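You operate a simulated robot arm through the tools that you are given. There is no shell and no other tool.

The job below is to be done with a simulated two-armed robot. You get a single attempt, and the scene is never put back.

JOB
Move the plug from the bath to the rack, drain the cloudy water, refill to about the red line.
Fine: turn the drain knob shut before filling, and shut the lid at the end.

Only the result counts: the job must be done as asked and must still hold three seconds after the hand-in. Knocking over, shifting, dropping, spilling or breaking anything else fails it. Lids that push on must go on centred and level and be pressed home; caps that screw on are set level and turned clockwise until they are tight.

ROBOT AND FRAMES
Two 7-joint arms with two-finger grippers on one trunk that stands fixed in place. Base frame: the origin is at the foot of the trunk, x ahead of it, y to its left, z up. Readings come in mm, rad, newtons and seconds.
The left shoulder is at [60, 123, 995], the right one opposite. With the tool pointing down near the work surface each hand reaches from about 360 to 800 mm from the base axis, measured 20 degrees to its own side. Payload 1.47 kg a hand.
The tool frame of a hand sits at the grasp point between the pads (the TCP): z along the fingers, y along the line on which they close. The tips reach 16 mm beyond it. The gripper opens to 87 mm. The gripper's body begins 55 mm behind the TCP.
Orientation is that of the tool frame in the base frame, as [roll, pitch, yaw] about the fixed x, y, z axes, in that order (R = Rz(yaw) Ry(pitch) Rx(roll)). With the fingers straight down and closing along the base's y, the tool's x points along the base's -x, its y along +y and its z along -z.

CONTROLS
- The arms move only by the tool play_rows. It takes "left_series", "right_series" or both (then of equal length, played together; a hand with none holds still); each is a list of rows, each a list of 3 entries, a list of its own where there are three numbers: the turn, a rotation vector about the tool's x, y, z in rad, then the shift along the tool's x, y, z in mm, then the finger opening in mm, from 0 to 87. In form: [[[rx, ry, rz], [dx, dy, dz], grip], ...]. A call has 1 to 20 rows; each row shifts and turns the commanded pose from where the row before left it, along the tool's axes as they then stand. Each row takes 0.2 s and may step no farther than 50 mm and 0.15 rad from the row before; otherwise, or with a gripper value out of range, the whole call is refused. A pose out of reach is approached as far as the arm can. The call stops where the force on the tool passes 40 N (or 10 N more than at its start, if that is more) or the arm is blocked; 0.2 s more then pass. Each finger travels about 153 mm/s and halts on what it meets, pressing with about 22 N; the grip force reading is that of the motor and also rises with nothing between the fingers. The clock runs only during rows and for 0.2 s after the last one: add rows that do not move to give the fingers time. The reply holds the time, the measured pose of the TCP, the force on the tool along the base axes, the opening and the grip force, in the units named above and with some noise, with the torque about the TCP (base axes, N m) and any sound that the robot's microphone picked up.
- Cameras (640 x 400 px; columns grow to the right, rows downward): "scene" is now at [98.7, -3.8, 1567.9]; the picture's right is [-0.02, -1.00, 0.00], its down [-0.58, 0.01, -0.82] and it looks along [0.82, -0.02, -0.58] (base axes); focal length 336 px, centre (320, 200). "left" rides on the left gripper at [73, -12, -90] in its tool frame; the picture's right is [0.16, 0.99, 0.00], its down [-0.72, 0.12, -0.68] and it looks along [-0.67, 0.11, 0.73] (tool axes); focal length 247 px, centre (320, 200). "right" rides on the right gripper at [73, 12, -90] in its tool frame; the picture's right is [-0.16, 0.99, 0.00], its down [-0.72, -0.12, -0.68] and it looks along [-0.67, -0.11, 0.73] (tool axes); focal length 247 px, centre (320, 200). There is no depth. A picture from a camera that has moved, and an enlarged one, comes with that camera's place and axes in the base frame and with its lens.
- camera(camera): a new picture of that camera. No time passes.
- move_column(by): slides the trunk up (or, below 0, down) by that many mm; the arms and the scene camera ride with it, the base frame stays. It gives what a move gives, with no picture.
- turn_head(pan, tilt): turns the head with the scene camera to pan (to the left, within 2.094 rad either way) and tilt (down, from -0.506 to 1.204), counted from straight ahead of the robot. It gives what a move gives.
- zoom(camera, box): a new picture of the part [left, top, right, bottom] of that camera's present view, enlarged. No time passes.
- hand_in(): hands the job in; it is judged then, once.

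Places have to be worked out from the pictures, the camera data and where the tool is seen. Open the grippers and draw the arms clear of the work before you hand the job in, unless the task says otherwise.

The tools are called after "Call:" as name(argument=value, ...) on one line, values as JSON. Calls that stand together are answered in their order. play_rows: Moves the arms, as the interface text tells. Its arguments: {"type":"object","properties":{"left_series":{"type":"array","items":{"type":"array"}},"right_series":{"type":"array","items":{"type":"array"}}},"required":[]} The other tools are called the same way: move_column (by) slides the trunk up or down; turn_head (pan, tilt) turns the head that bears the scene camera; camera (camera) takes a picture; zoom (camera, box) takes an enlarged picture of a part of a camera's view; hand_in () hands the job in.

At the start:

```text
clock: 0.0
left_tcp_pos: [561.5, 137.0, 1271.4]
left_orientation: [-3.141, 0.0, 3.142]
left_contact_force: [-0.8, 0.1, -0.6]
left_wrist_torque: [-0.01, 0.03, -0.01]
left_width: 87.0
left_finger_force: 0.0
right_tcp_pos: [460.6, -301.4, 1219.7]
right_orientation: [-3.141, 0.0, 3.14]
right_contact_force: [0.0, -0.5, -0.7]
right_wrist_torque: [0.01, 0.0, 0.0]
right_width: 87.2
right_finger_force: 0.1
trunk travel left (down, up): [-150.0, 80.0]
head pan, tilt: [-0.021, 0.616]
```

scene: 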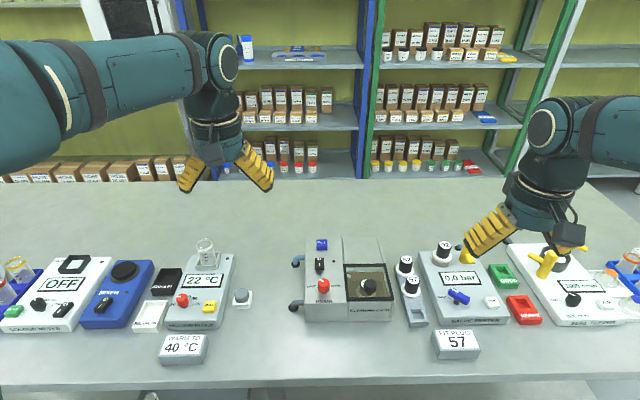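
right: 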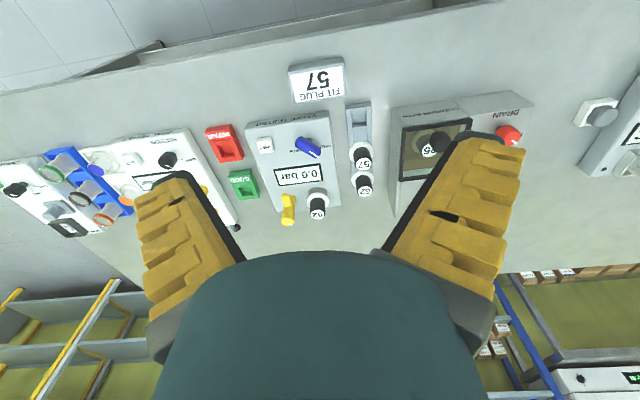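
left: 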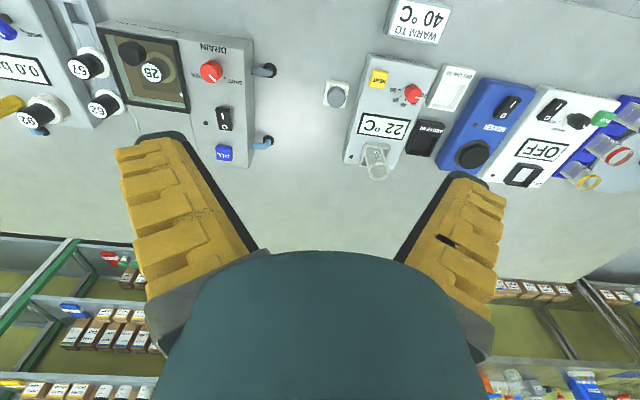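

The bath seems to be the middle grey device with a drain knob and a well. I zoom in for details before moving anything.

Call:
zoom(camera="scene", box=[280, 225, 440, 335])

Call:
zoom(camera="left", box=[40, 10, 290, 170])

Call:
zoom(camera="right", box=[330, 80, 550, 220])

```text
3.64 times, centred on (360, 280) of scene
camera zoom: at [98.7, -3.8, 1567.9], right [-0.02, -1.0, 0.0], down [-0.58, 0.01, -0.82], along [0.82, -0.02, -0.58], focal length 1222 px, centre (174, -91)
```

zoom: 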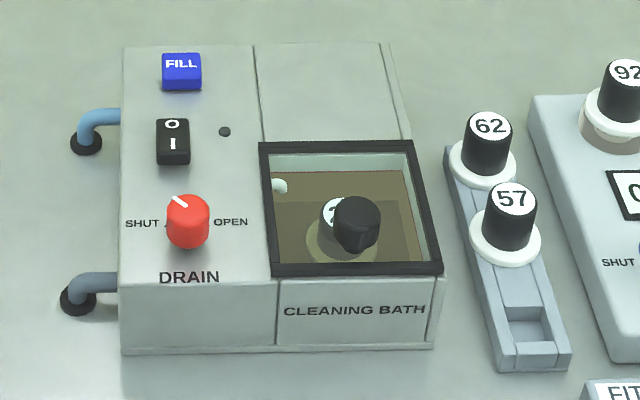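

```text
2.50 times, centred on (165, 90) of left
camera zoom: at [488.5, 125.2, 1362.0], right [-0.16, 0.99, 0.0], down [0.72, 0.12, 0.68], along [0.67, 0.11, -0.73], focal length 617 px, centre (708, 475)
```

zoom: 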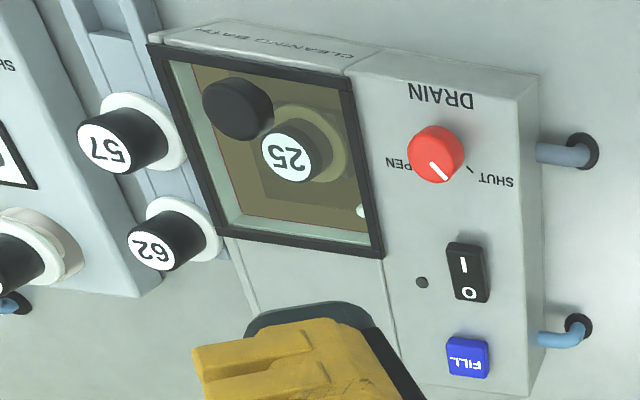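

```text
2.86 times, centred on (440, 150) of right
camera zoom: at [388.2, -289.7, 1308.8], right [0.16, 0.99, 0.0], down [0.72, -0.12, 0.68], along [0.67, -0.11, -0.73], focal length 706 px, centre (-23, 343)
```

zoom: 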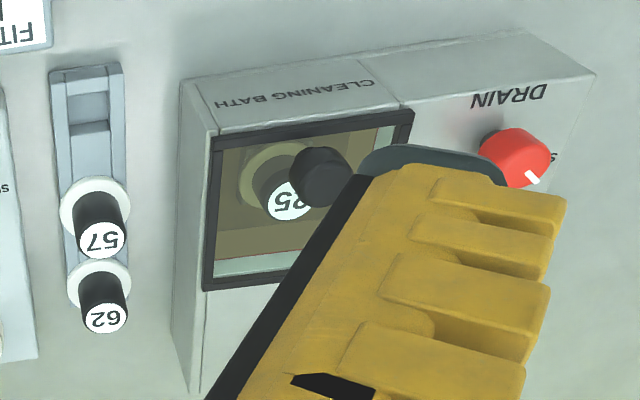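

The middle unit is the cleaning bath: a clear framed lid with a black knob over plug 25, a drain knob, a FILL button and a switch. Beside it stands the rack with 62, 57 and an empty place. I bring the right hand's camera nearer for a better look.

Call:
play_rows(right_series=[[[0, 0, 0], [-14, 40, 18], 87], [[0, 0, 0], [-14, 40, 18], 87], [[0, 0, 0], [-14, 40, 18], 87], [[0, 0, 0], [-14, 40, 18], 87], [[0, 0, 0], [-14, 40, 18], 87], [[0, 0, 0], [0, 0, 0], 87]])

Call:
camera(camera="right")

Call:
camera(camera="scene")

```text
clock: 1.4
left_tcp_pos: [560.1, 136.5, 1272.8]
left_orientation: [-3.141, -0.001, -3.14]
left_contact_force: [-0.3, -0.3, 1.1]
left_wrist_torque: [-0.01, 0.01, 0.0]
left_width: 86.8
left_finger_force: 0.1
right_tcp_pos: [528.4, -104.2, 1130.4]
right_orientation: [-3.141, 0.0, -3.142]
right_contact_force: [-0.4, -0.1, -0.4]
right_wrist_torque: [0.03, 0.04, 0.03]
right_width: 86.9
right_finger_force: 0.1
trunk travel left (down, up): [-150.0, 80.0]
head pan, tilt: [-0.021, 0.616]
```

```text
taken
camera right: at [456.5, -91.2, 1219.9], right [0.16, 0.99, 0.0], down [0.72, -0.12, 0.68], along [0.67, -0.11, -0.73], focal length 247 px, centre (320, 200)
```

right: 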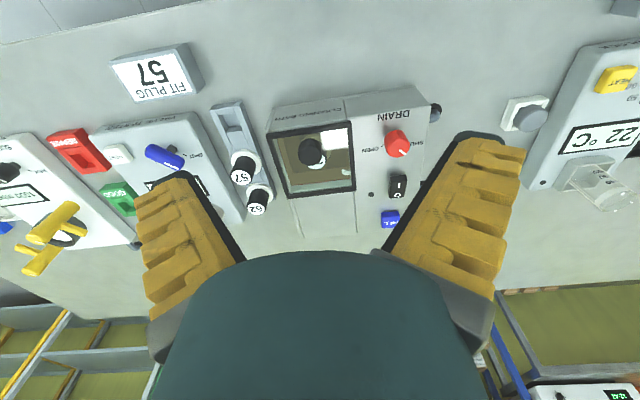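

```text
taken
camera scene: at [97.9, -4.6, 1568.0], right [-0.02, -1.0, 0.0], down [-0.58, 0.01, -0.82], along [0.82, -0.02, -0.58], focal length 336 px, centre (320, 200)
```

scene: 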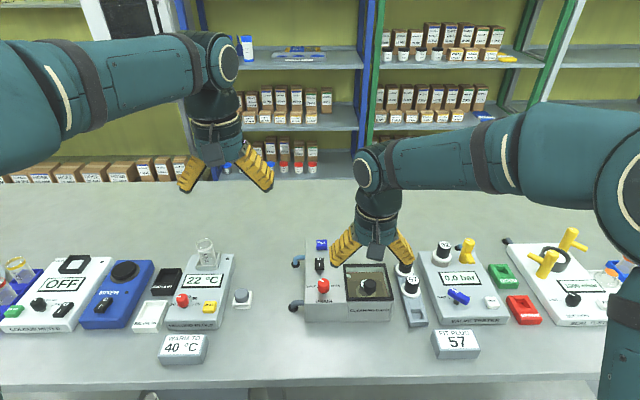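

The bath is now between the open fingers in the right camera's picture. I enlarge it.

Call:
zoom(camera="right", box=[200, 80, 456, 240])

Call:
zoom(camera="right", box=[256, 110, 368, 210])

Call:
zoom(camera="left", box=[40, 10, 290, 170])

Call:
zoom(camera="scene", box=[330, 240, 440, 330])

```text
2.50 times, centred on (328, 160) of right
camera zoom: at [456.5, -91.2, 1219.9], right [0.16, 0.99, 0.0], down [0.72, -0.12, 0.68], along [0.67, -0.11, -0.73], focal length 617 px, centre (300, 300)
```

zoom: 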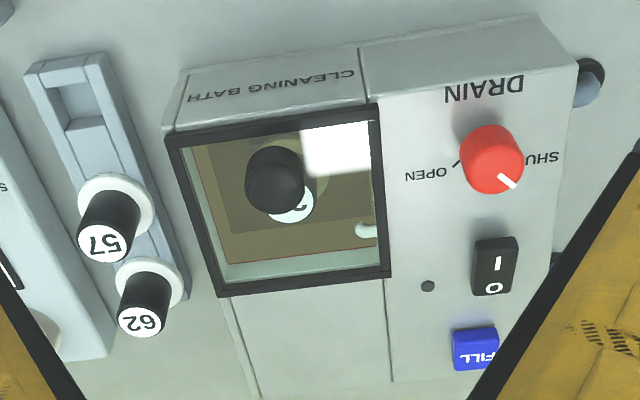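

```text
4.00 times, centred on (312, 160) of right
camera zoom: at [456.5, -91.2, 1219.9], right [0.16, 0.99, 0.0], down [0.72, -0.12, 0.68], along [0.67, -0.11, -0.73], focal length 988 px, centre (352, 360)
```

zoom: 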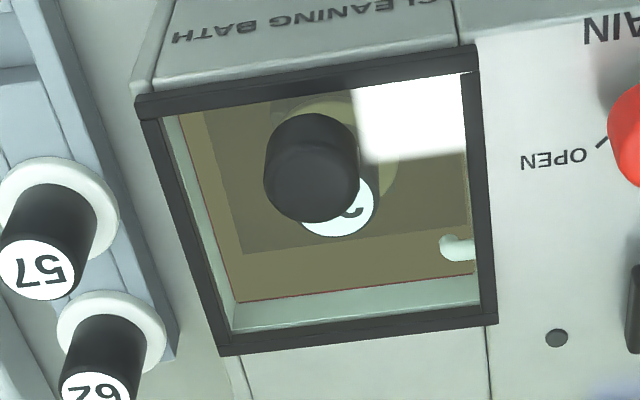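

```text
2.50 times, centred on (165, 90) of left
camera zoom: at [487.8, 124.5, 1362.4], right [-0.16, 0.99, 0.0], down [0.72, 0.12, 0.68], along [0.67, 0.11, -0.73], focal length 617 px, centre (708, 475)
```

zoom: 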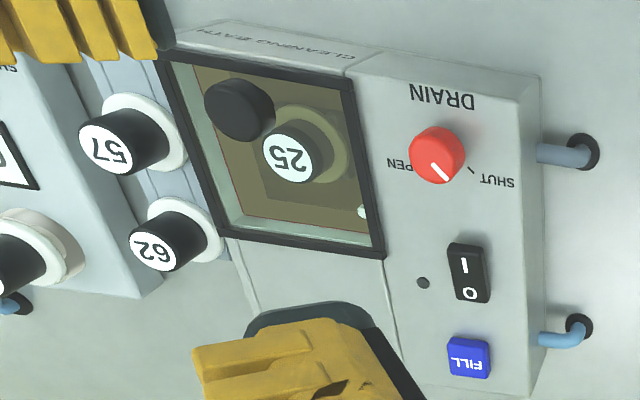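

```text
4.44 times, centred on (385, 285) of scene
camera zoom: at [97.9, -4.6, 1568.0], right [-0.02, -1.0, 0.0], down [-0.58, 0.01, -0.82], along [0.82, -0.02, -0.58], focal length 1493 px, centre (31, -178)
```

zoom: 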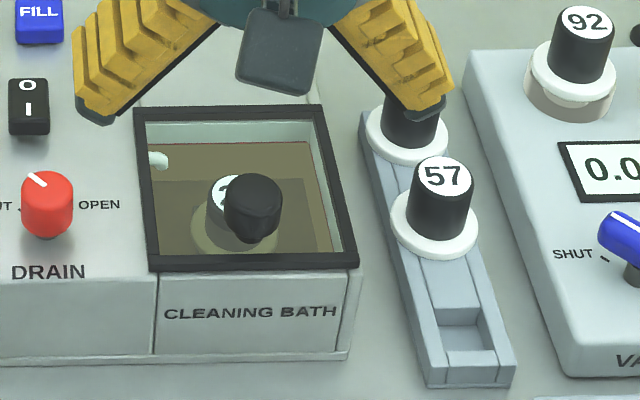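

The lid is a framed clear pane whose black knob sits near its front edge. It may be hinged or it may slide, so I go closer with the right camera to tell.

Call:
play_rows(right_series=[[[0, 0, 0], [10, 3, 34], 87], [[0, 0, 0], [10, 3, 34], 87], [[0, 0, 0], [10, 3, 34], 87], [[0, 0, 0], [0, 0, 0], 87]])

Call:
camera(camera="right")

Call:
zoom(camera="right", box=[240, 110, 400, 210])

```text
clock: 2.4
left_tcp_pos: [560.9, 137.0, 1271.4]
left_orientation: [-3.141, -0.002, 3.141]
left_contact_force: [0.3, 1.1, -0.2]
left_wrist_torque: [0.0, 0.04, 0.04]
left_width: 86.8
left_finger_force: 0.0
right_tcp_pos: [500.5, -94.5, 1029.1]
right_orientation: [-3.14, -0.001, -3.141]
right_contact_force: [-0.1, 0.5, -0.3]
right_wrist_torque: [-0.01, 0.02, 0.01]
right_width: 87.2
right_finger_force: 0.0
trunk travel left (down, up): [-150.0, 80.0]
head pan, tilt: [-0.021, 0.616]
```

```text
taken
camera right: at [427.9, -83.1, 1119.2], right [0.16, 0.99, 0.0], down [0.72, -0.12, 0.68], along [0.67, -0.11, -0.73], focal length 247 px, centre (320, 200)
```

right: 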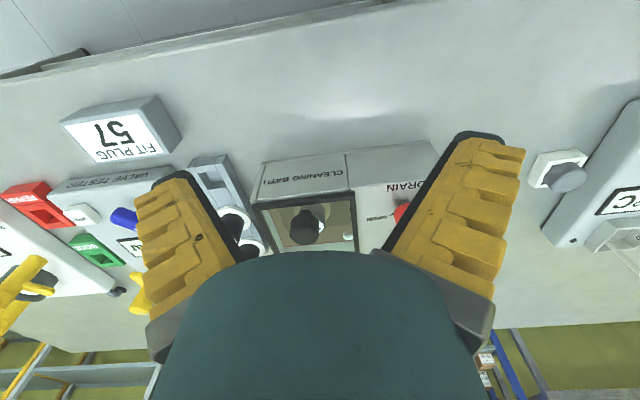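

```text
4.00 times, centred on (320, 160) of right
camera zoom: at [427.9, -83.1, 1119.2], right [0.16, 0.99, 0.0], down [0.72, -0.12, 0.68], along [0.67, -0.11, -0.73], focal length 988 px, centre (320, 360)
```

zoom: 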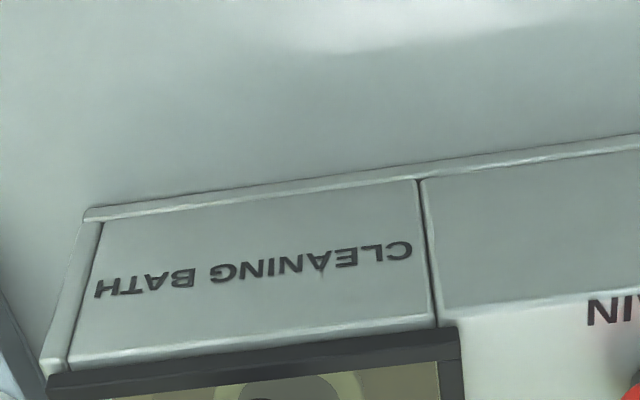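

The view must be more from above, so I move 95 mm forward and a little up.

Call:
play_rows(right_series=[[[0, 0, 0], [-30, 0, -15], 87], [[0, 0, 0], [-30, 0, -15], 87], [[0, 0, 0], [-35, 0, 0], 87], [[0, 0, 0], [0, 0, 0], 87]])

Call:
camera(camera="right")

Call:
zoom(camera="right", box=[200, 50, 440, 200])

```text
clock: 3.4
left_tcp_pos: [558.8, 138.0, 1272.6]
left_orientation: [3.141, 0.002, -3.141]
left_contact_force: [-0.1, 0.0, 0.0]
left_wrist_torque: [-0.01, 0.0, 0.01]
left_width: 87.0
left_finger_force: 0.2
right_tcp_pos: [595.7, -95.4, 1059.1]
right_orientation: [-3.141, 0.002, 3.141]
right_contact_force: [-0.4, -0.2, -0.4]
right_wrist_torque: [0.02, -0.02, -0.03]
right_width: 87.1
right_finger_force: 0.1
trunk travel left (down, up): [-150.0, 80.0]
head pan, tilt: [-0.021, 0.616]
```

```text
taken
camera right: at [524.3, -82.7, 1148.8], right [0.16, 0.99, 0.0], down [0.72, -0.12, 0.68], along [0.67, -0.11, -0.73], focal length 247 px, centre (320, 200)
```

right: 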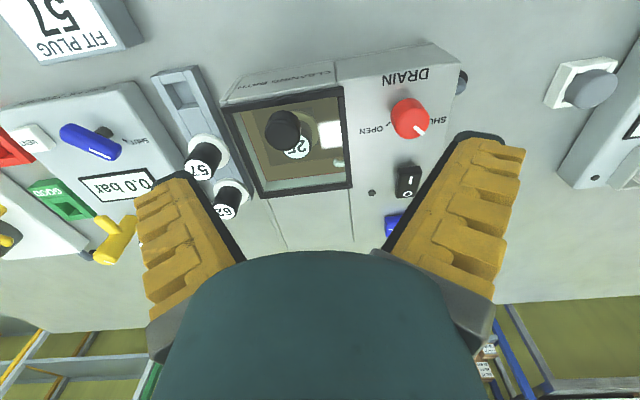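

```text
2.67 times, centred on (320, 125) of right
camera zoom: at [524.3, -82.7, 1148.8], right [0.16, 0.99, 0.0], down [0.72, -0.12, 0.68], along [0.67, -0.11, -0.73], focal length 659 px, centre (320, 400)
```

zoom: 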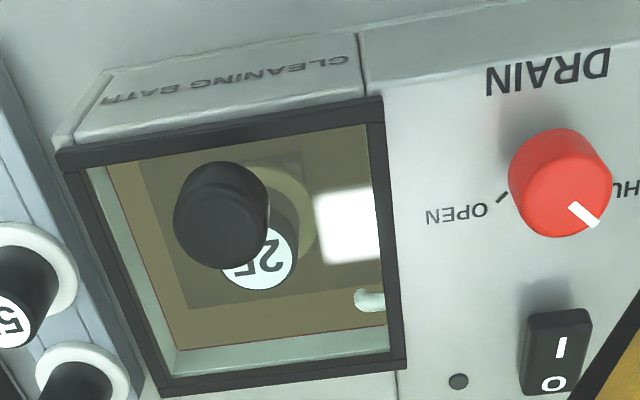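

I can see a sunken plug 25 under the pane, and the knob set toward the lid's front. I zoom further on the knob and lid edges to measure them.

Call:
zoom(camera="right", box=[215, 75, 365, 205])

Call:
zoom(camera="right", box=[140, 50, 260, 230])

Call:
zoom(camera="right", box=[340, 50, 480, 240])

Call:
zoom(camera="left", box=[80, 20, 210, 120])

Call:
zoom(camera="scene", box=[290, 230, 440, 330])

```text
3.08 times, centred on (290, 140) of right
camera zoom: at [524.3, -82.7, 1148.8], right [0.16, 0.99, 0.0], down [0.72, -0.12, 0.68], along [0.67, -0.11, -0.73], focal length 760 px, centre (412, 385)
```

zoom: 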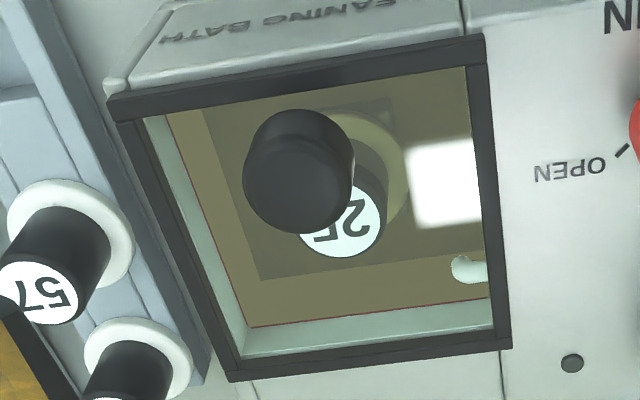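

```text
2.22 times, centred on (200, 140) of right
camera zoom: at [524.3, -82.7, 1148.8], right [0.16, 0.99, 0.0], down [0.72, -0.12, 0.68], along [0.67, -0.11, -0.73], focal length 549 px, centre (587, 333)
```

zoom: 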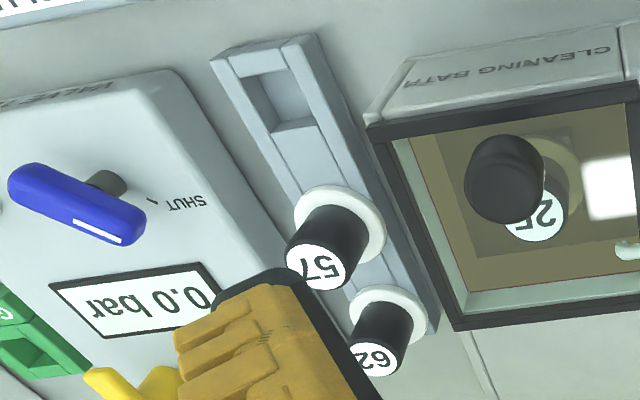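

```text
2.11 times, centred on (410, 145) of right
camera zoom: at [524.3, -82.7, 1148.8], right [0.16, 0.99, 0.0], down [0.72, -0.12, 0.68], along [0.67, -0.11, -0.73], focal length 520 px, centre (130, 316)
```

zoom: 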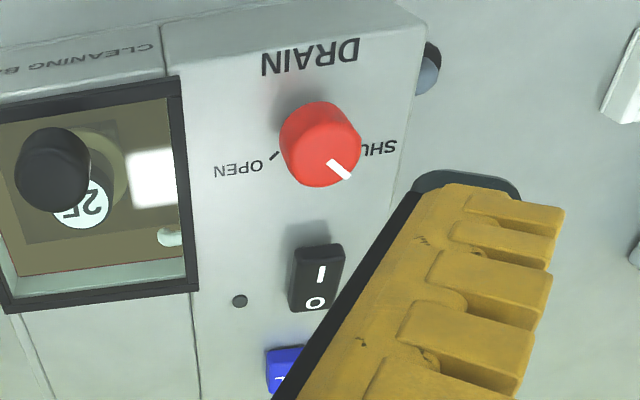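

```text
4.00 times, centred on (145, 70) of left
camera zoom: at [487.5, 125.2, 1362.6], right [-0.16, 0.99, 0.0], down [0.72, 0.12, 0.68], along [0.67, 0.11, -0.73], focal length 988 px, centre (1020, 720)
```

zoom: 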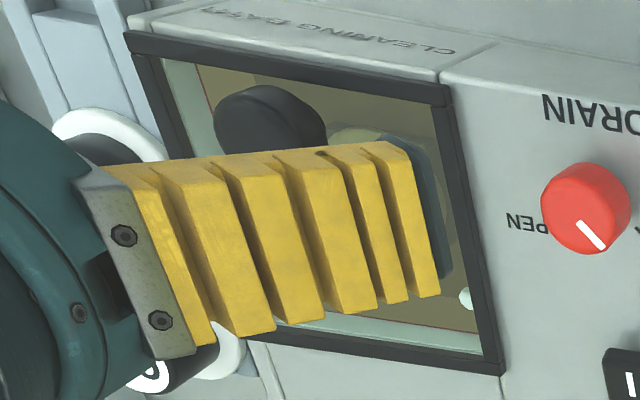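

```text
4.00 times, centred on (365, 280) of scene
camera zoom: at [97.5, -3.9, 1568.0], right [-0.02, -1.0, 0.0], down [-0.58, 0.01, -0.82], along [0.82, -0.02, -0.58], focal length 1344 px, centre (140, -120)
```

zoom: 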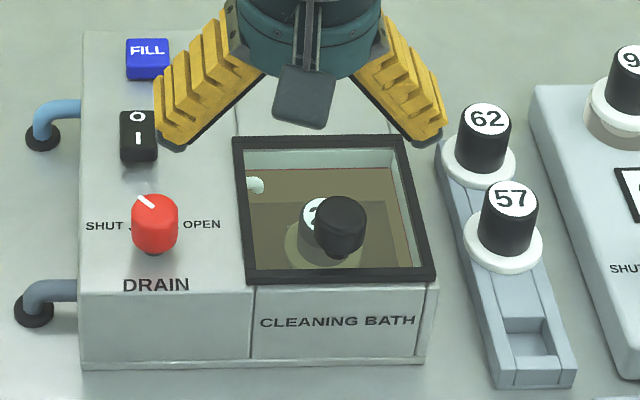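

By triangulation the lid's top is near z 926, spanning x 600–716 and y −187…−75, with its knob at about (625, −133), top z ≈ 951. I look tightly at the lid's rear and side edges for hinges or rails.

Call:
zoom(camera="right", box=[250, 170, 370, 240])

Call:
zoom(camera="scene", box=[340, 258, 410, 306])

Call:
zoom(camera="right", box=[215, 70, 295, 120])

Call:
zoom(camera="right", box=[325, 70, 385, 110])

```text
5.33 times, centred on (310, 205) of right
camera zoom: at [524.3, -82.7, 1148.8], right [0.16, 0.99, 0.0], down [0.72, -0.12, 0.68], along [0.67, -0.11, -0.73], focal length 1317 px, centre (373, 173)
```

zoom: 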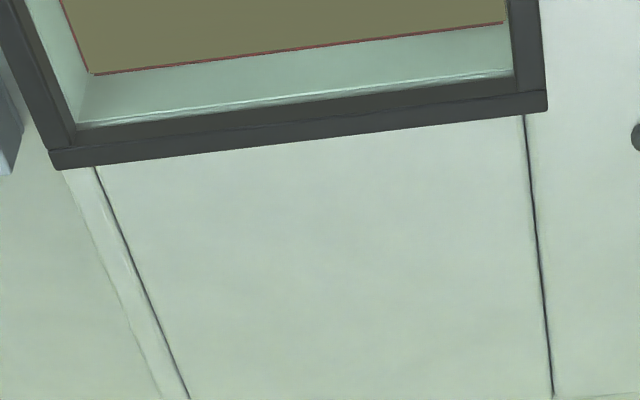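

```text
8.33 times, centred on (375, 282) of scene
camera zoom: at [97.5, -3.9, 1568.0], right [-0.02, -1.0, 0.0], down [-0.58, 0.01, -0.82], along [0.82, -0.02, -0.58], focal length 2800 px, centre (-138, -483)
```

zoom: 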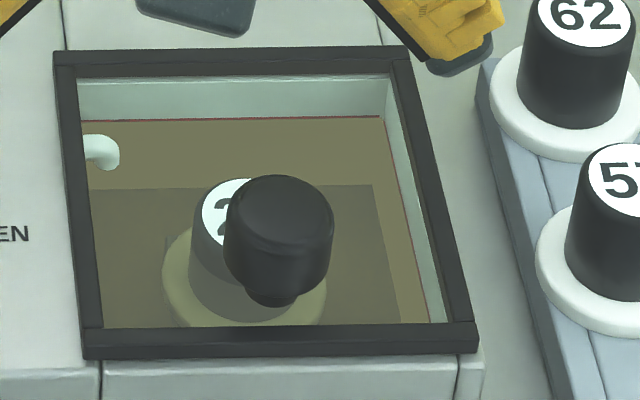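

```text
8.00 times, centred on (255, 95) of right
camera zoom: at [524.3, -82.7, 1148.8], right [0.16, 0.99, 0.0], down [0.72, -0.12, 0.68], along [0.67, -0.11, -0.73], focal length 1976 px, centre (840, 1040)
```

zoom: 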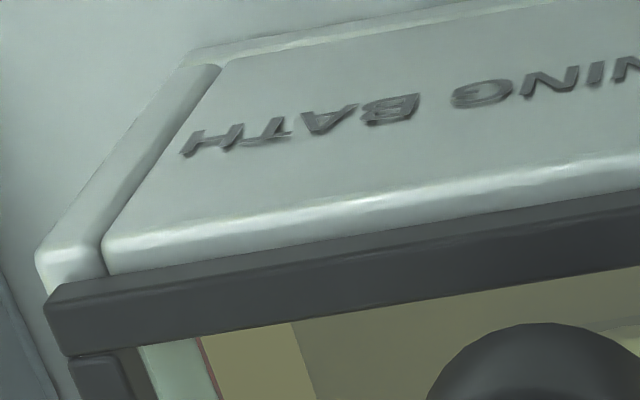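

```text
10.00 times, centred on (355, 90) of right
camera zoom: at [524.3, -82.7, 1148.8], right [0.16, 0.99, 0.0], down [0.72, -0.12, 0.68], along [0.67, -0.11, -0.73], focal length 2470 px, centre (-30, 1300)
```

zoom: 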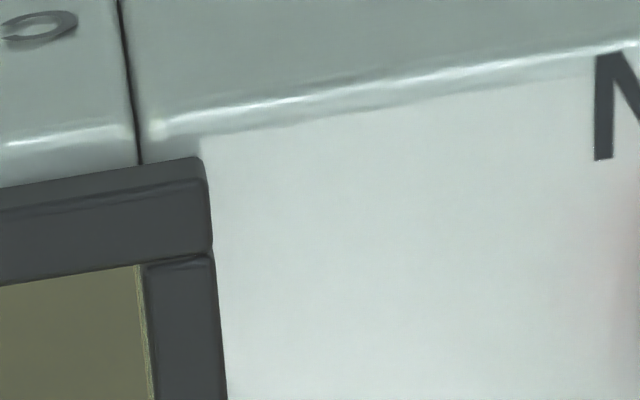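

No hinge or rail shows, but the knob is off-centre toward the front, so I expect either a rear hinge or a slide. I align the hand over the knob, clear of it, and check.

Call:
play_rows(right_series=[[[0, 0, 0], [-15, -18.5, 25], 70], [[0, 0, 0], [-14.5, -18.5, 30], 60], [[0, 0, 0], [0, 0, 0], 60]])

Call:
camera(camera="right")

Call:
zoom(camera="left", box=[40, 0, 200, 100])

Call:
zoom(camera="scene", box=[300, 220, 440, 310])

```text
clock: 4.2
left_tcp_pos: [561.5, 136.5, 1271.8]
left_orientation: [3.141, 0.0, 3.14]
left_contact_force: [0.3, -0.1, -0.4]
left_wrist_torque: [-0.01, 0.02, -0.02]
left_width: 87.0
left_finger_force: 0.0
right_tcp_pos: [625.8, -131.5, 1003.2]
right_orientation: [-3.14, 0.002, 3.142]
right_contact_force: [-0.9, -0.8, 0.9]
right_wrist_torque: [-0.02, 0.0, 0.02]
right_width: 64.4
right_finger_force: 3.4
trunk travel left (down, up): [-150.0, 80.0]
head pan, tilt: [-0.021, 0.616]
```

```text
taken
camera right: at [552.9, -120.4, 1092.3], right [0.16, 0.99, 0.0], down [0.72, -0.12, 0.68], along [0.67, -0.11, -0.73], focal length 247 px, centre (320, 200)
```

right: 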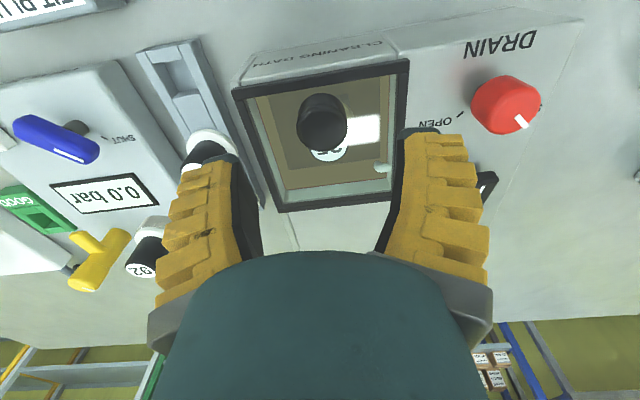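

```text
4.00 times, centred on (120, 50) of left
camera zoom: at [487.9, 125.4, 1362.3], right [-0.16, 0.99, 0.0], down [0.72, 0.12, 0.68], along [0.67, 0.11, -0.73], focal length 988 px, centre (1120, 800)
```

zoom: 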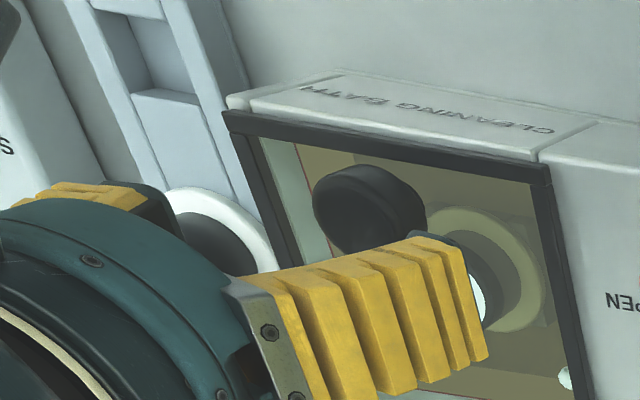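

```text
4.44 times, centred on (370, 265) of scene
camera zoom: at [98.0, -3.6, 1568.0], right [-0.02, -1.0, 0.0], down [-0.58, 0.01, -0.82], along [0.82, -0.02, -0.58], focal length 1493 px, centre (98, -89)
```

zoom: 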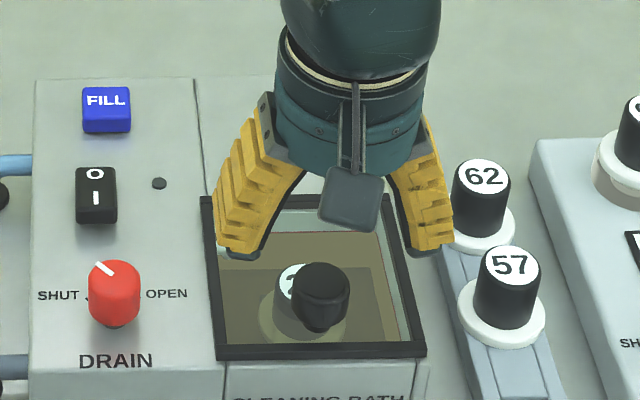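

The knob projects right where predicted, centred between the pads at about (625, −131). I descend to z 947 and close on it.

Call:
play_rows(right_series=[[[0, 0, 0], [0, 0, 20], 60], [[0, 0, 0], [0, 0, 20], 60], [[0, 0, 0], [0, 0, 10], 60], [[0, 0, 0], [0, 0, 6], 60], [[0, 0, 0], [0, 0, 0], 60]])

Call:
camera(camera="right")

Call:
zoom(camera="scene", box=[300, 220, 440, 310])

```text
clock: 5.4
left_tcp_pos: [560.9, 137.6, 1271.9]
left_orientation: [-3.141, 0.0, 3.142]
left_contact_force: [0.1, 0.2, 0.4]
left_wrist_torque: [0.03, 0.03, 0.01]
left_width: 86.9
left_finger_force: 0.0
right_tcp_pos: [624.7, -130.6, 945.0]
right_orientation: [-3.141, 0.001, 3.141]
right_contact_force: [0.4, 0.6, -1.2]
right_wrist_torque: [0.06, -0.01, 0.01]
right_width: 64.3
right_finger_force: 3.4
trunk travel left (down, up): [-150.0, 80.0]
head pan, tilt: [-0.021, 0.616]
```

```text
taken
camera right: at [552.9, -117.9, 1036.0], right [0.16, 0.99, 0.0], down [0.72, -0.12, 0.68], along [0.67, -0.11, -0.73], focal length 247 px, centre (320, 200)
```

right: 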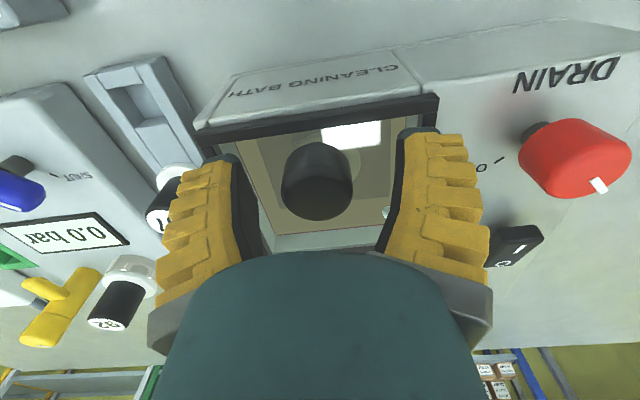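

```text
4.44 times, centred on (370, 265) of scene
camera zoom: at [98.6, -3.7, 1567.9], right [-0.02, -1.0, 0.0], down [-0.58, 0.01, -0.82], along [0.82, -0.02, -0.58], focal length 1493 px, centre (98, -89)
```

zoom: 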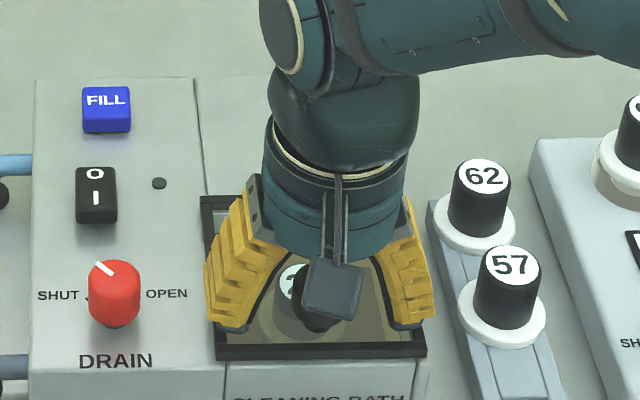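

The knob sits between the pads at grasp height. I close on it.

Call:
play_rows(right_series=[[[0, 0, 0], [0, 0, 0], 20], [[0, 0, 0], [0, 0, 0], 20], [[0, 0, 0], [0, 0, 0], 20]])

```text
clock: 6.2
left_tcp_pos: [560.1, 137.9, 1272.7]
left_orientation: [3.141, 0.0, -3.141]
left_contact_force: [0.8, -0.4, 0.2]
left_wrist_torque: [-0.01, 0.01, 0.01]
left_width: 86.9
left_finger_force: 0.0
right_tcp_pos: [625.5, -129.6, 947.7]
right_orientation: [-3.141, 0.002, 3.141]
right_contact_force: [0.2, -3.0, 9.1]
right_wrist_torque: [-0.09, -0.35, -0.03]
right_width: 24.9
right_finger_force: 30.0
trunk travel left (down, up): [-150.0, 80.0]
head pan, tilt: [-0.021, 0.616]
```

The knob is held (24.9 mm). I test with a small lift of 4 mm and read the force.

Call:
play_rows(right_series=[[[0, 0, 0], [0, 0, -2], 20], [[0, 0, 0], [0, 0, -2], 20], [[0, 0, 0], [0, 0, 0], 20]])

Call:
zoom(camera="scene", box=[320, 240, 430, 310])

```text
clock: 7.0
left_tcp_pos: [561.6, 138.0, 1271.8]
left_orientation: [-3.141, -0.001, -3.141]
left_contact_force: [-0.3, 0.3, 0.5]
left_wrist_torque: [0.0, -0.02, 0.05]
left_width: 87.0
left_finger_force: 0.0
right_tcp_pos: [624.4, -129.6, 948.3]
right_orientation: [-3.141, -0.005, -3.141]
right_contact_force: [2.6, -2.9, -15.7]
right_wrist_torque: [0.04, 0.55, 0.04]
right_width: 23.3
right_finger_force: 29.9
trunk travel left (down, up): [-150.0, 80.0]
head pan, tilt: [-0.021, 0.616]
```

```text
5.71 times, centred on (375, 275) of scene
camera zoom: at [100.6, -4.5, 1567.6], right [-0.02, -1.0, 0.0], down [-0.58, 0.01, -0.82], along [0.82, -0.02, -0.58], focal length 1920 px, centre (6, -229)
```

zoom: 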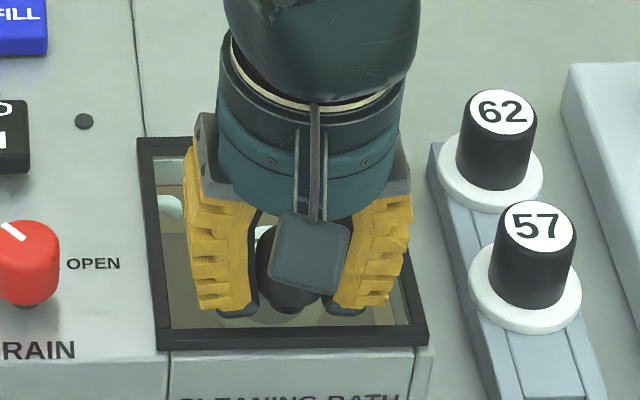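

Lifting is resisted (−16 N with hardly any movement), so the lid probably slides. I ease the lift and try pushing it backward (+x) in small steps.

Call:
play_rows(right_series=[[[0, 0, 0], [0, 0, 2.5], 20], [[0, 0, 0], [-2, 0, 0], 20], [[0, 0, 0], [-2, 0, 0], 20], [[0, 0, 0], [-2, 0, 0], 20], [[0, 0, 0], [0, 0, 0], 20]])

Call:
zoom(camera="scene", box=[320, 240, 430, 310])

```text
clock: 8.2
left_tcp_pos: [561.0, 137.5, 1272.3]
left_orientation: [-3.14, 0.0, -3.141]
left_contact_force: [0.0, 0.7, 0.0]
left_wrist_torque: [-0.05, -0.02, -0.03]
left_width: 87.1
left_finger_force: 0.1
right_tcp_pos: [631.2, -131.1, 948.6]
right_orientation: [3.14, 0.0, -3.138]
right_contact_force: [0.0, -3.2, -4.1]
right_wrist_torque: [-0.02, 0.01, 0.01]
right_width: 24.0
right_finger_force: 30.1
trunk travel left (down, up): [-150.0, 80.0]
head pan, tilt: [-0.021, 0.616]
```

```text
5.71 times, centred on (375, 275) of scene
camera zoom: at [99.2, -4.4, 1567.9], right [-0.02, -1.0, 0.0], down [-0.58, 0.01, -0.82], along [0.82, -0.02, -0.58], focal length 1920 px, centre (6, -229)
```

zoom: 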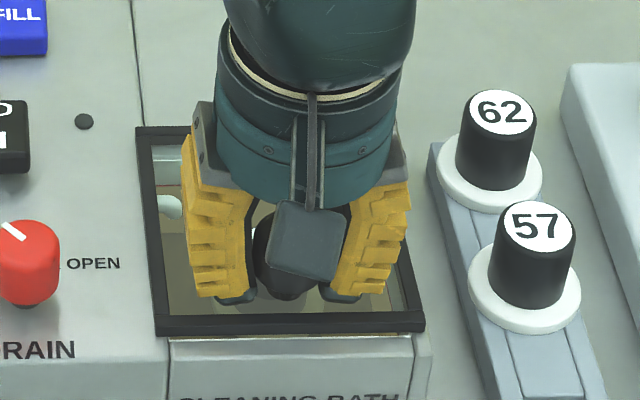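

The lid slides back freely. I push it on, 95 mm more, watching the force.

Call:
play_rows(right_series=[[[0, 0, 0], [-8, 0, 0], 20], [[0, 0, 0], [-12, 0, 0], 20], [[0, 0, 0], [-12, 0, 0], 20], [[0, 0, 0], [-12, 0, 0], 20], [[0, 0, 0], [-12, 0, 0], 20], [[0, 0, 0], [-12, 0, 0], 20], [[0, 0, 0], [-10, 0, 0], 20], [[0, 0, 0], [-8, 0, 0], 20], [[0, 0, 0], [-5, 0, 0], 20], [[0, 0, 0], [-4, 0, 0], 20], [[0, 0, 0], [0, 0, 0], 20]])

Call:
zoom(camera="scene", box=[300, 220, 440, 310])

```text
clock: 10.6
left_tcp_pos: [560.0, 138.0, 1272.1]
left_orientation: [-3.14, 0.001, -3.14]
left_contact_force: [-1.3, 0.7, -0.4]
left_wrist_torque: [0.02, -0.02, 0.01]
left_width: 86.8
left_finger_force: 0.1
right_tcp_pos: [725.5, -130.6, 948.3]
right_orientation: [-3.141, -0.001, -3.14]
right_contact_force: [0.3, -3.2, 0.5]
right_wrist_torque: [-0.07, -0.09, 0.05]
right_width: 24.5
right_finger_force: 29.5
trunk travel left (down, up): [-150.0, 80.0]
head pan, tilt: [-0.021, 0.616]
```

```text
4.44 times, centred on (370, 265) of scene
camera zoom: at [98.6, -4.2, 1567.9], right [-0.02, -1.0, 0.0], down [-0.58, 0.01, -0.82], along [0.82, -0.02, -0.58], focal length 1493 px, centre (98, -89)
```

zoom: 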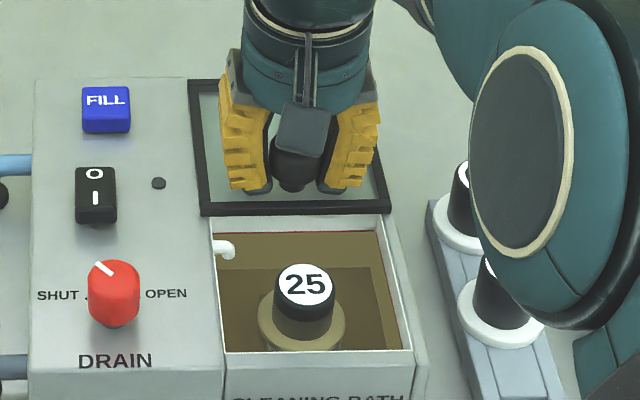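

The tank is now open and plug 25 is visible, standing in the cloudy water. I release the knob, rise, and move back to look at the plug from above.

Call:
play_rows(right_series=[[[0, 0, 0], [0, 0, 0], 55], [[0, 0, 0], [0, 0, 0], 60], [[0, 0, 0], [0, 0, -20], 60], [[0, 0, 0], [0, 0, -40], 60], [[0, 0, 0], [25, 0, -40], 87], [[0, 0, 0], [45, 0, -10], 87], [[0, 0, 0], [45, 0, 0], 87], [[0, 0, 0], [0, 0, 0], 87]])

Call:
camera(camera="right")

Call:
zoom(camera="right", box=[230, 70, 390, 190])

Call:
zoom(camera="left", box=[40, 10, 200, 110])

Call:
zoom(camera="scene", box=[300, 220, 460, 330])

```text
clock: 12.4
left_tcp_pos: [561.5, 138.0, 1270.7]
left_orientation: [3.141, 0.0, -3.142]
left_contact_force: [-0.1, -0.3, -0.6]
left_wrist_torque: [0.04, 0.01, -0.01]
left_width: 87.2
left_finger_force: 0.0
right_tcp_pos: [610.9, -129.5, 1057.4]
right_orientation: [3.141, -0.001, 3.141]
right_contact_force: [0.5, 0.3, -0.6]
right_wrist_torque: [-0.01, -0.01, 0.0]
right_width: 87.0
right_finger_force: 0.1
trunk travel left (down, up): [-150.0, 80.0]
head pan, tilt: [-0.021, 0.616]
```

```text
taken
camera right: at [538.5, -118.3, 1147.1], right [0.16, 0.99, 0.0], down [0.72, -0.12, 0.68], along [0.67, -0.11, -0.73], focal length 247 px, centre (320, 200)
```

right: 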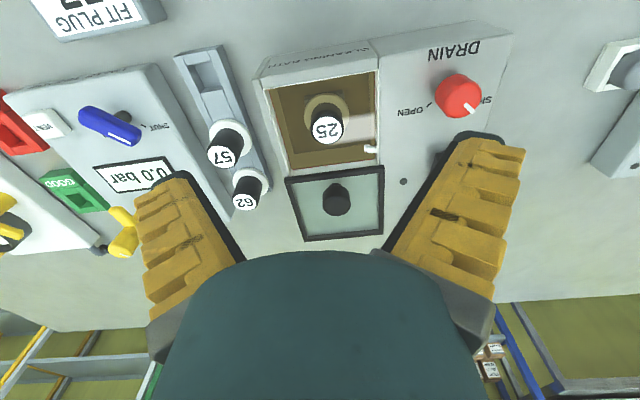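

```text
3.33 times, centred on (310, 130) of right
camera zoom: at [538.5, -118.3, 1147.1], right [0.16, 0.99, 0.0], down [0.72, -0.12, 0.68], along [0.67, -0.11, -0.73], focal length 823 px, centre (353, 433)
```

zoom: 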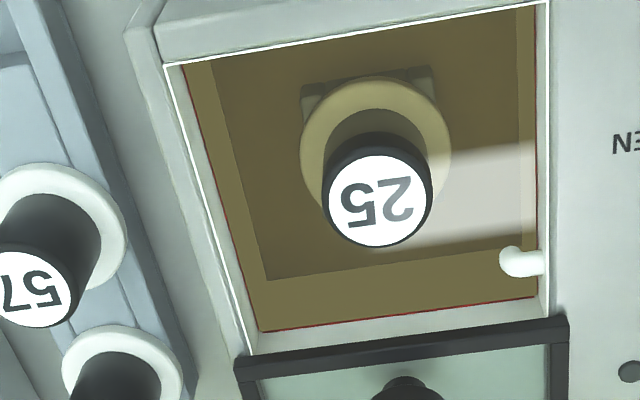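

```text
4.00 times, centred on (120, 60) of left
camera zoom: at [489.5, 125.2, 1361.6], right [-0.16, 0.99, 0.0], down [0.72, 0.12, 0.68], along [0.67, 0.11, -0.73], focal length 988 px, centre (1120, 760)
```

zoom: 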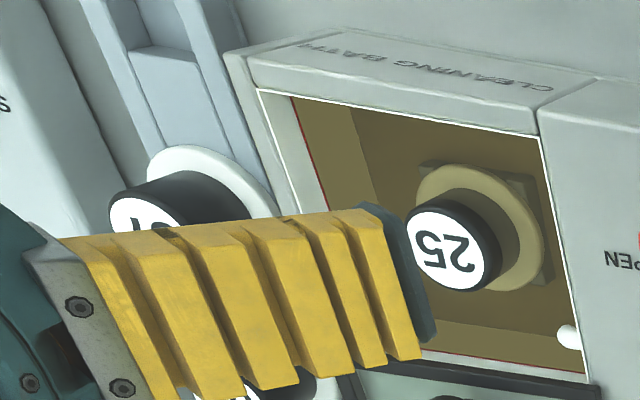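

```text
3.64 times, centred on (380, 275) of scene
camera zoom: at [99.8, -3.9, 1567.7], right [-0.02, -1.0, 0.0], down [-0.58, 0.01, -0.82], along [0.82, -0.02, -0.58], focal length 1222 px, centre (102, -73)
```

zoom: 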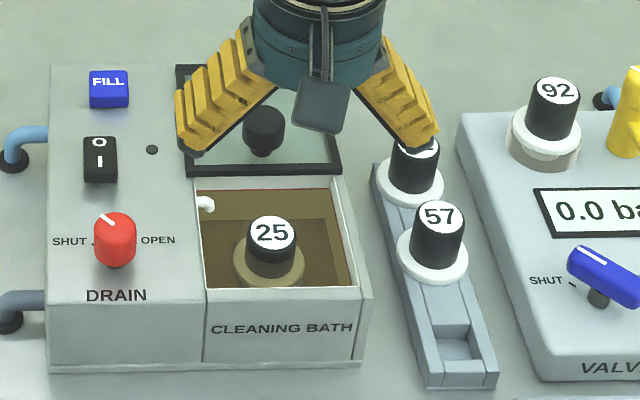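

Plug 25's top comes out at about (656, −130, 917), with its handle about 33 mm wide and its flange near z 880. Before gripping it I measure the rack's empty place.

Call:
zoom(camera="right", box=[160, 35, 280, 110])

Call:
zoom(camera="right", box=[150, 40, 310, 220])

Call:
zoom(camera="scene", box=[390, 260, 450, 335])

Call:
zoom(camera="left", box=[30, 0, 150, 110])

```text
5.33 times, centred on (220, 72) of right
camera zoom: at [538.5, -118.3, 1147.1], right [0.16, 0.99, 0.0], down [0.72, -0.12, 0.68], along [0.67, -0.11, -0.73], focal length 1317 px, centre (853, 880)
```

zoom: 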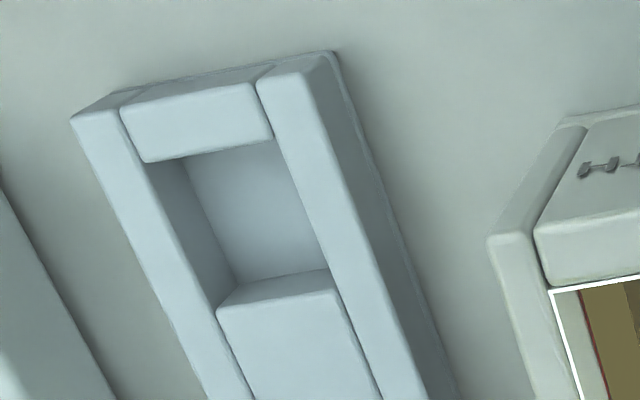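

```text
2.22 times, centred on (230, 130) of right
camera zoom: at [538.5, -118.3, 1147.1], right [0.16, 0.99, 0.0], down [0.72, -0.12, 0.68], along [0.67, -0.11, -0.73], focal length 549 px, centre (520, 356)
```

zoom: 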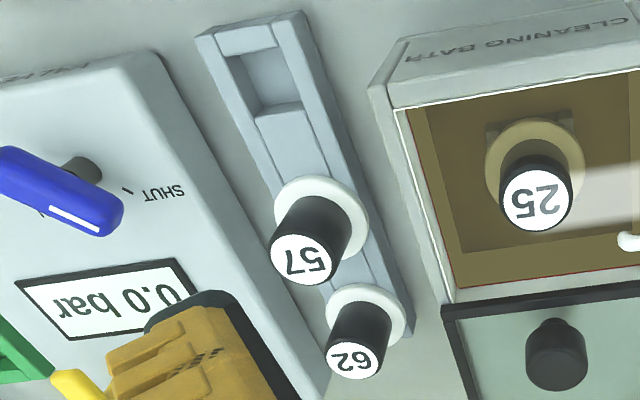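

```text
5.33 times, centred on (420, 298) of scene
camera zoom: at [99.8, -3.9, 1567.7], right [-0.02, -1.0, 0.0], down [-0.58, 0.01, -0.82], along [0.82, -0.02, -0.58], focal length 1792 px, centre (-213, -320)
```

zoom: 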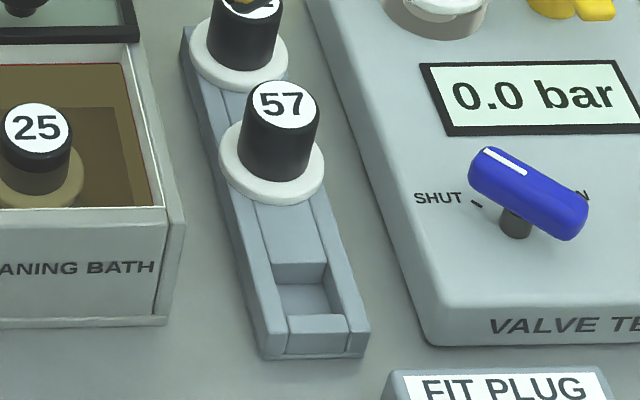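

```text
3.64 times, centred on (90, 55) of left
camera zoom: at [489.5, 125.2, 1361.6], right [-0.16, 0.99, 0.0], down [0.72, 0.12, 0.68], along [0.67, 0.11, -0.73], focal length 898 px, centre (1156, 727)
```

zoom: 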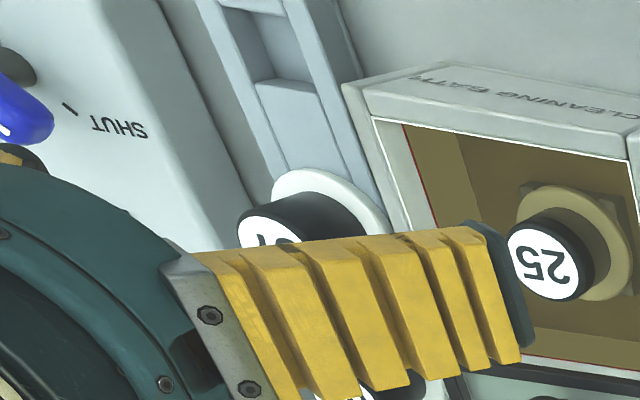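

The rack runs parallel to x at y ≈ −254: plugs 62 and 57 at x ≈ 743 and 674, the empty slot at about (602, −254), top z ≈ 866. I go over plug 25 with the fingers at 52 mm.

Call:
play_rows(right_series=[[[0, 0, 0], [-22, 0, 20], 60], [[0, 0, 0], [-23, -1, 25], 52], [[0, 0, 0], [0, 0, 42], 52], [[0, 0, 0], [0, 0, 0], 52]])

Call:
camera(camera="right")

Call:
zoom(camera="scene", box=[300, 220, 440, 310])

Call:
zoom(camera="right", box=[230, 80, 410, 200])

```text
clock: 13.4
left_tcp_pos: [560.6, 136.7, 1272.6]
left_orientation: [-3.141, 0.002, -3.139]
left_contact_force: [-0.4, -1.0, -0.8]
left_wrist_torque: [-0.01, 0.01, -0.03]
left_width: 87.0
left_finger_force: 0.2
right_tcp_pos: [655.4, -126.9, 970.9]
right_orientation: [-3.141, 0.003, 3.141]
right_contact_force: [0.2, -0.1, 0.7]
right_wrist_torque: [-0.01, -0.04, 0.01]
right_width: 57.5
right_finger_force: 3.1
trunk travel left (down, up): [-150.0, 80.0]
head pan, tilt: [-0.021, 0.616]
```

```text
taken
camera right: at [582.9, -116.3, 1060.7], right [0.16, 0.99, 0.0], down [0.72, -0.12, 0.68], along [0.67, -0.11, -0.73], focal length 247 px, centre (320, 200)
```

right: 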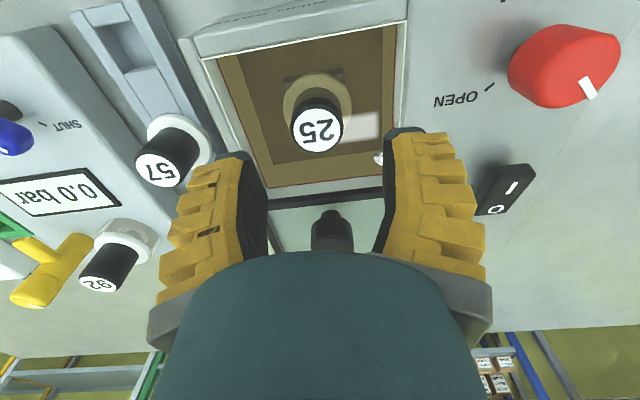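

```text
4.44 times, centred on (370, 265) of scene
camera zoom: at [97.8, -3.8, 1568.0], right [-0.02, -1.0, 0.0], down [-0.58, 0.01, -0.82], along [0.82, -0.02, -0.58], focal length 1493 px, centre (98, -89)
```

zoom: 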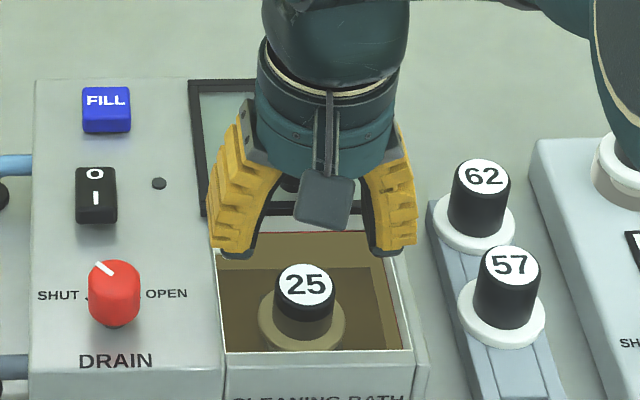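

```text
3.33 times, centred on (320, 140) of right
camera zoom: at [582.9, -116.3, 1060.7], right [0.16, 0.99, 0.0], down [0.72, -0.12, 0.68], along [0.67, -0.11, -0.73], focal length 823 px, centre (320, 400)
```

zoom: 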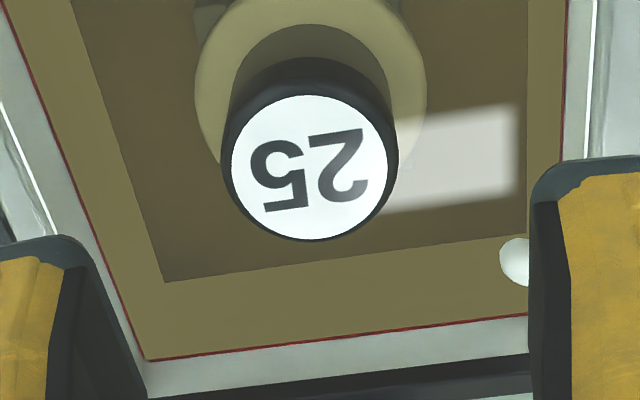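

The plug's top is confirmed at about (655, −130, 917). I shift 2 mm and descend with narrower fingers to z ≈ 903, then grip.

Call:
play_rows(right_series=[[[0, 0, 0], [0, -2, 0], 46], [[0, 0, 0], [0, 0, 20], 46], [[0, 0, 0], [0, 0, 20], 46], [[0, 0, 0], [0, 0, 15], 46], [[0, 0, 0], [0, 0, 12], 46], [[0, 0, 0], [0, 0, 0], 46]])

Call:
camera(camera="right")

Call:
zoom(camera="scene", box=[300, 220, 440, 310])

```text
clock: 14.4
left_tcp_pos: [557.6, 138.4, 1274.1]
left_orientation: [-3.14, 0.003, 3.141]
left_contact_force: [0.1, 0.1, 0.2]
left_wrist_torque: [0.04, 0.01, 0.02]
left_width: 87.0
left_finger_force: 0.0
right_tcp_pos: [656.4, -130.5, 926.6]
right_orientation: [-3.141, 0.009, 3.138]
right_contact_force: [-17.5, 1.3, 24.7]
right_wrist_torque: [-1.07, 0.49, -0.63]
right_width: 45.6
right_finger_force: 3.5
trunk travel left (down, up): [-150.0, 80.0]
head pan, tilt: [-0.021, 0.616]
stopped in row 5 (right hand): the force on the tool passed its limit at 52 N (the readings are from after the stop); the commanded pose is now the measured one
```

```text
taken
camera right: at [583.3, -117.9, 1015.7], right [0.16, 0.99, 0.0], down [0.72, -0.12, 0.69], along [0.68, -0.11, -0.73], focal length 247 px, centre (320, 200)
```

right: 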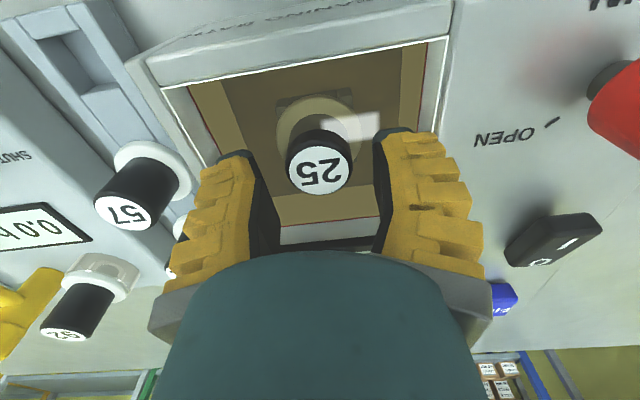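

```text
4.44 times, centred on (370, 265) of scene
camera zoom: at [94.9, -3.4, 1568.3], right [-0.02, -1.0, 0.0], down [-0.58, 0.01, -0.82], along [0.82, -0.02, -0.58], focal length 1493 px, centre (98, -89)
```

zoom: 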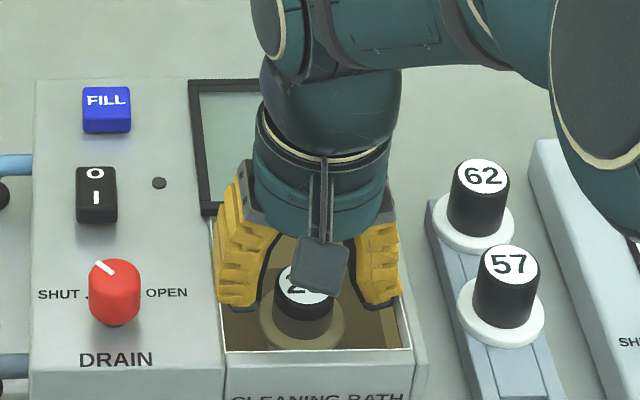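

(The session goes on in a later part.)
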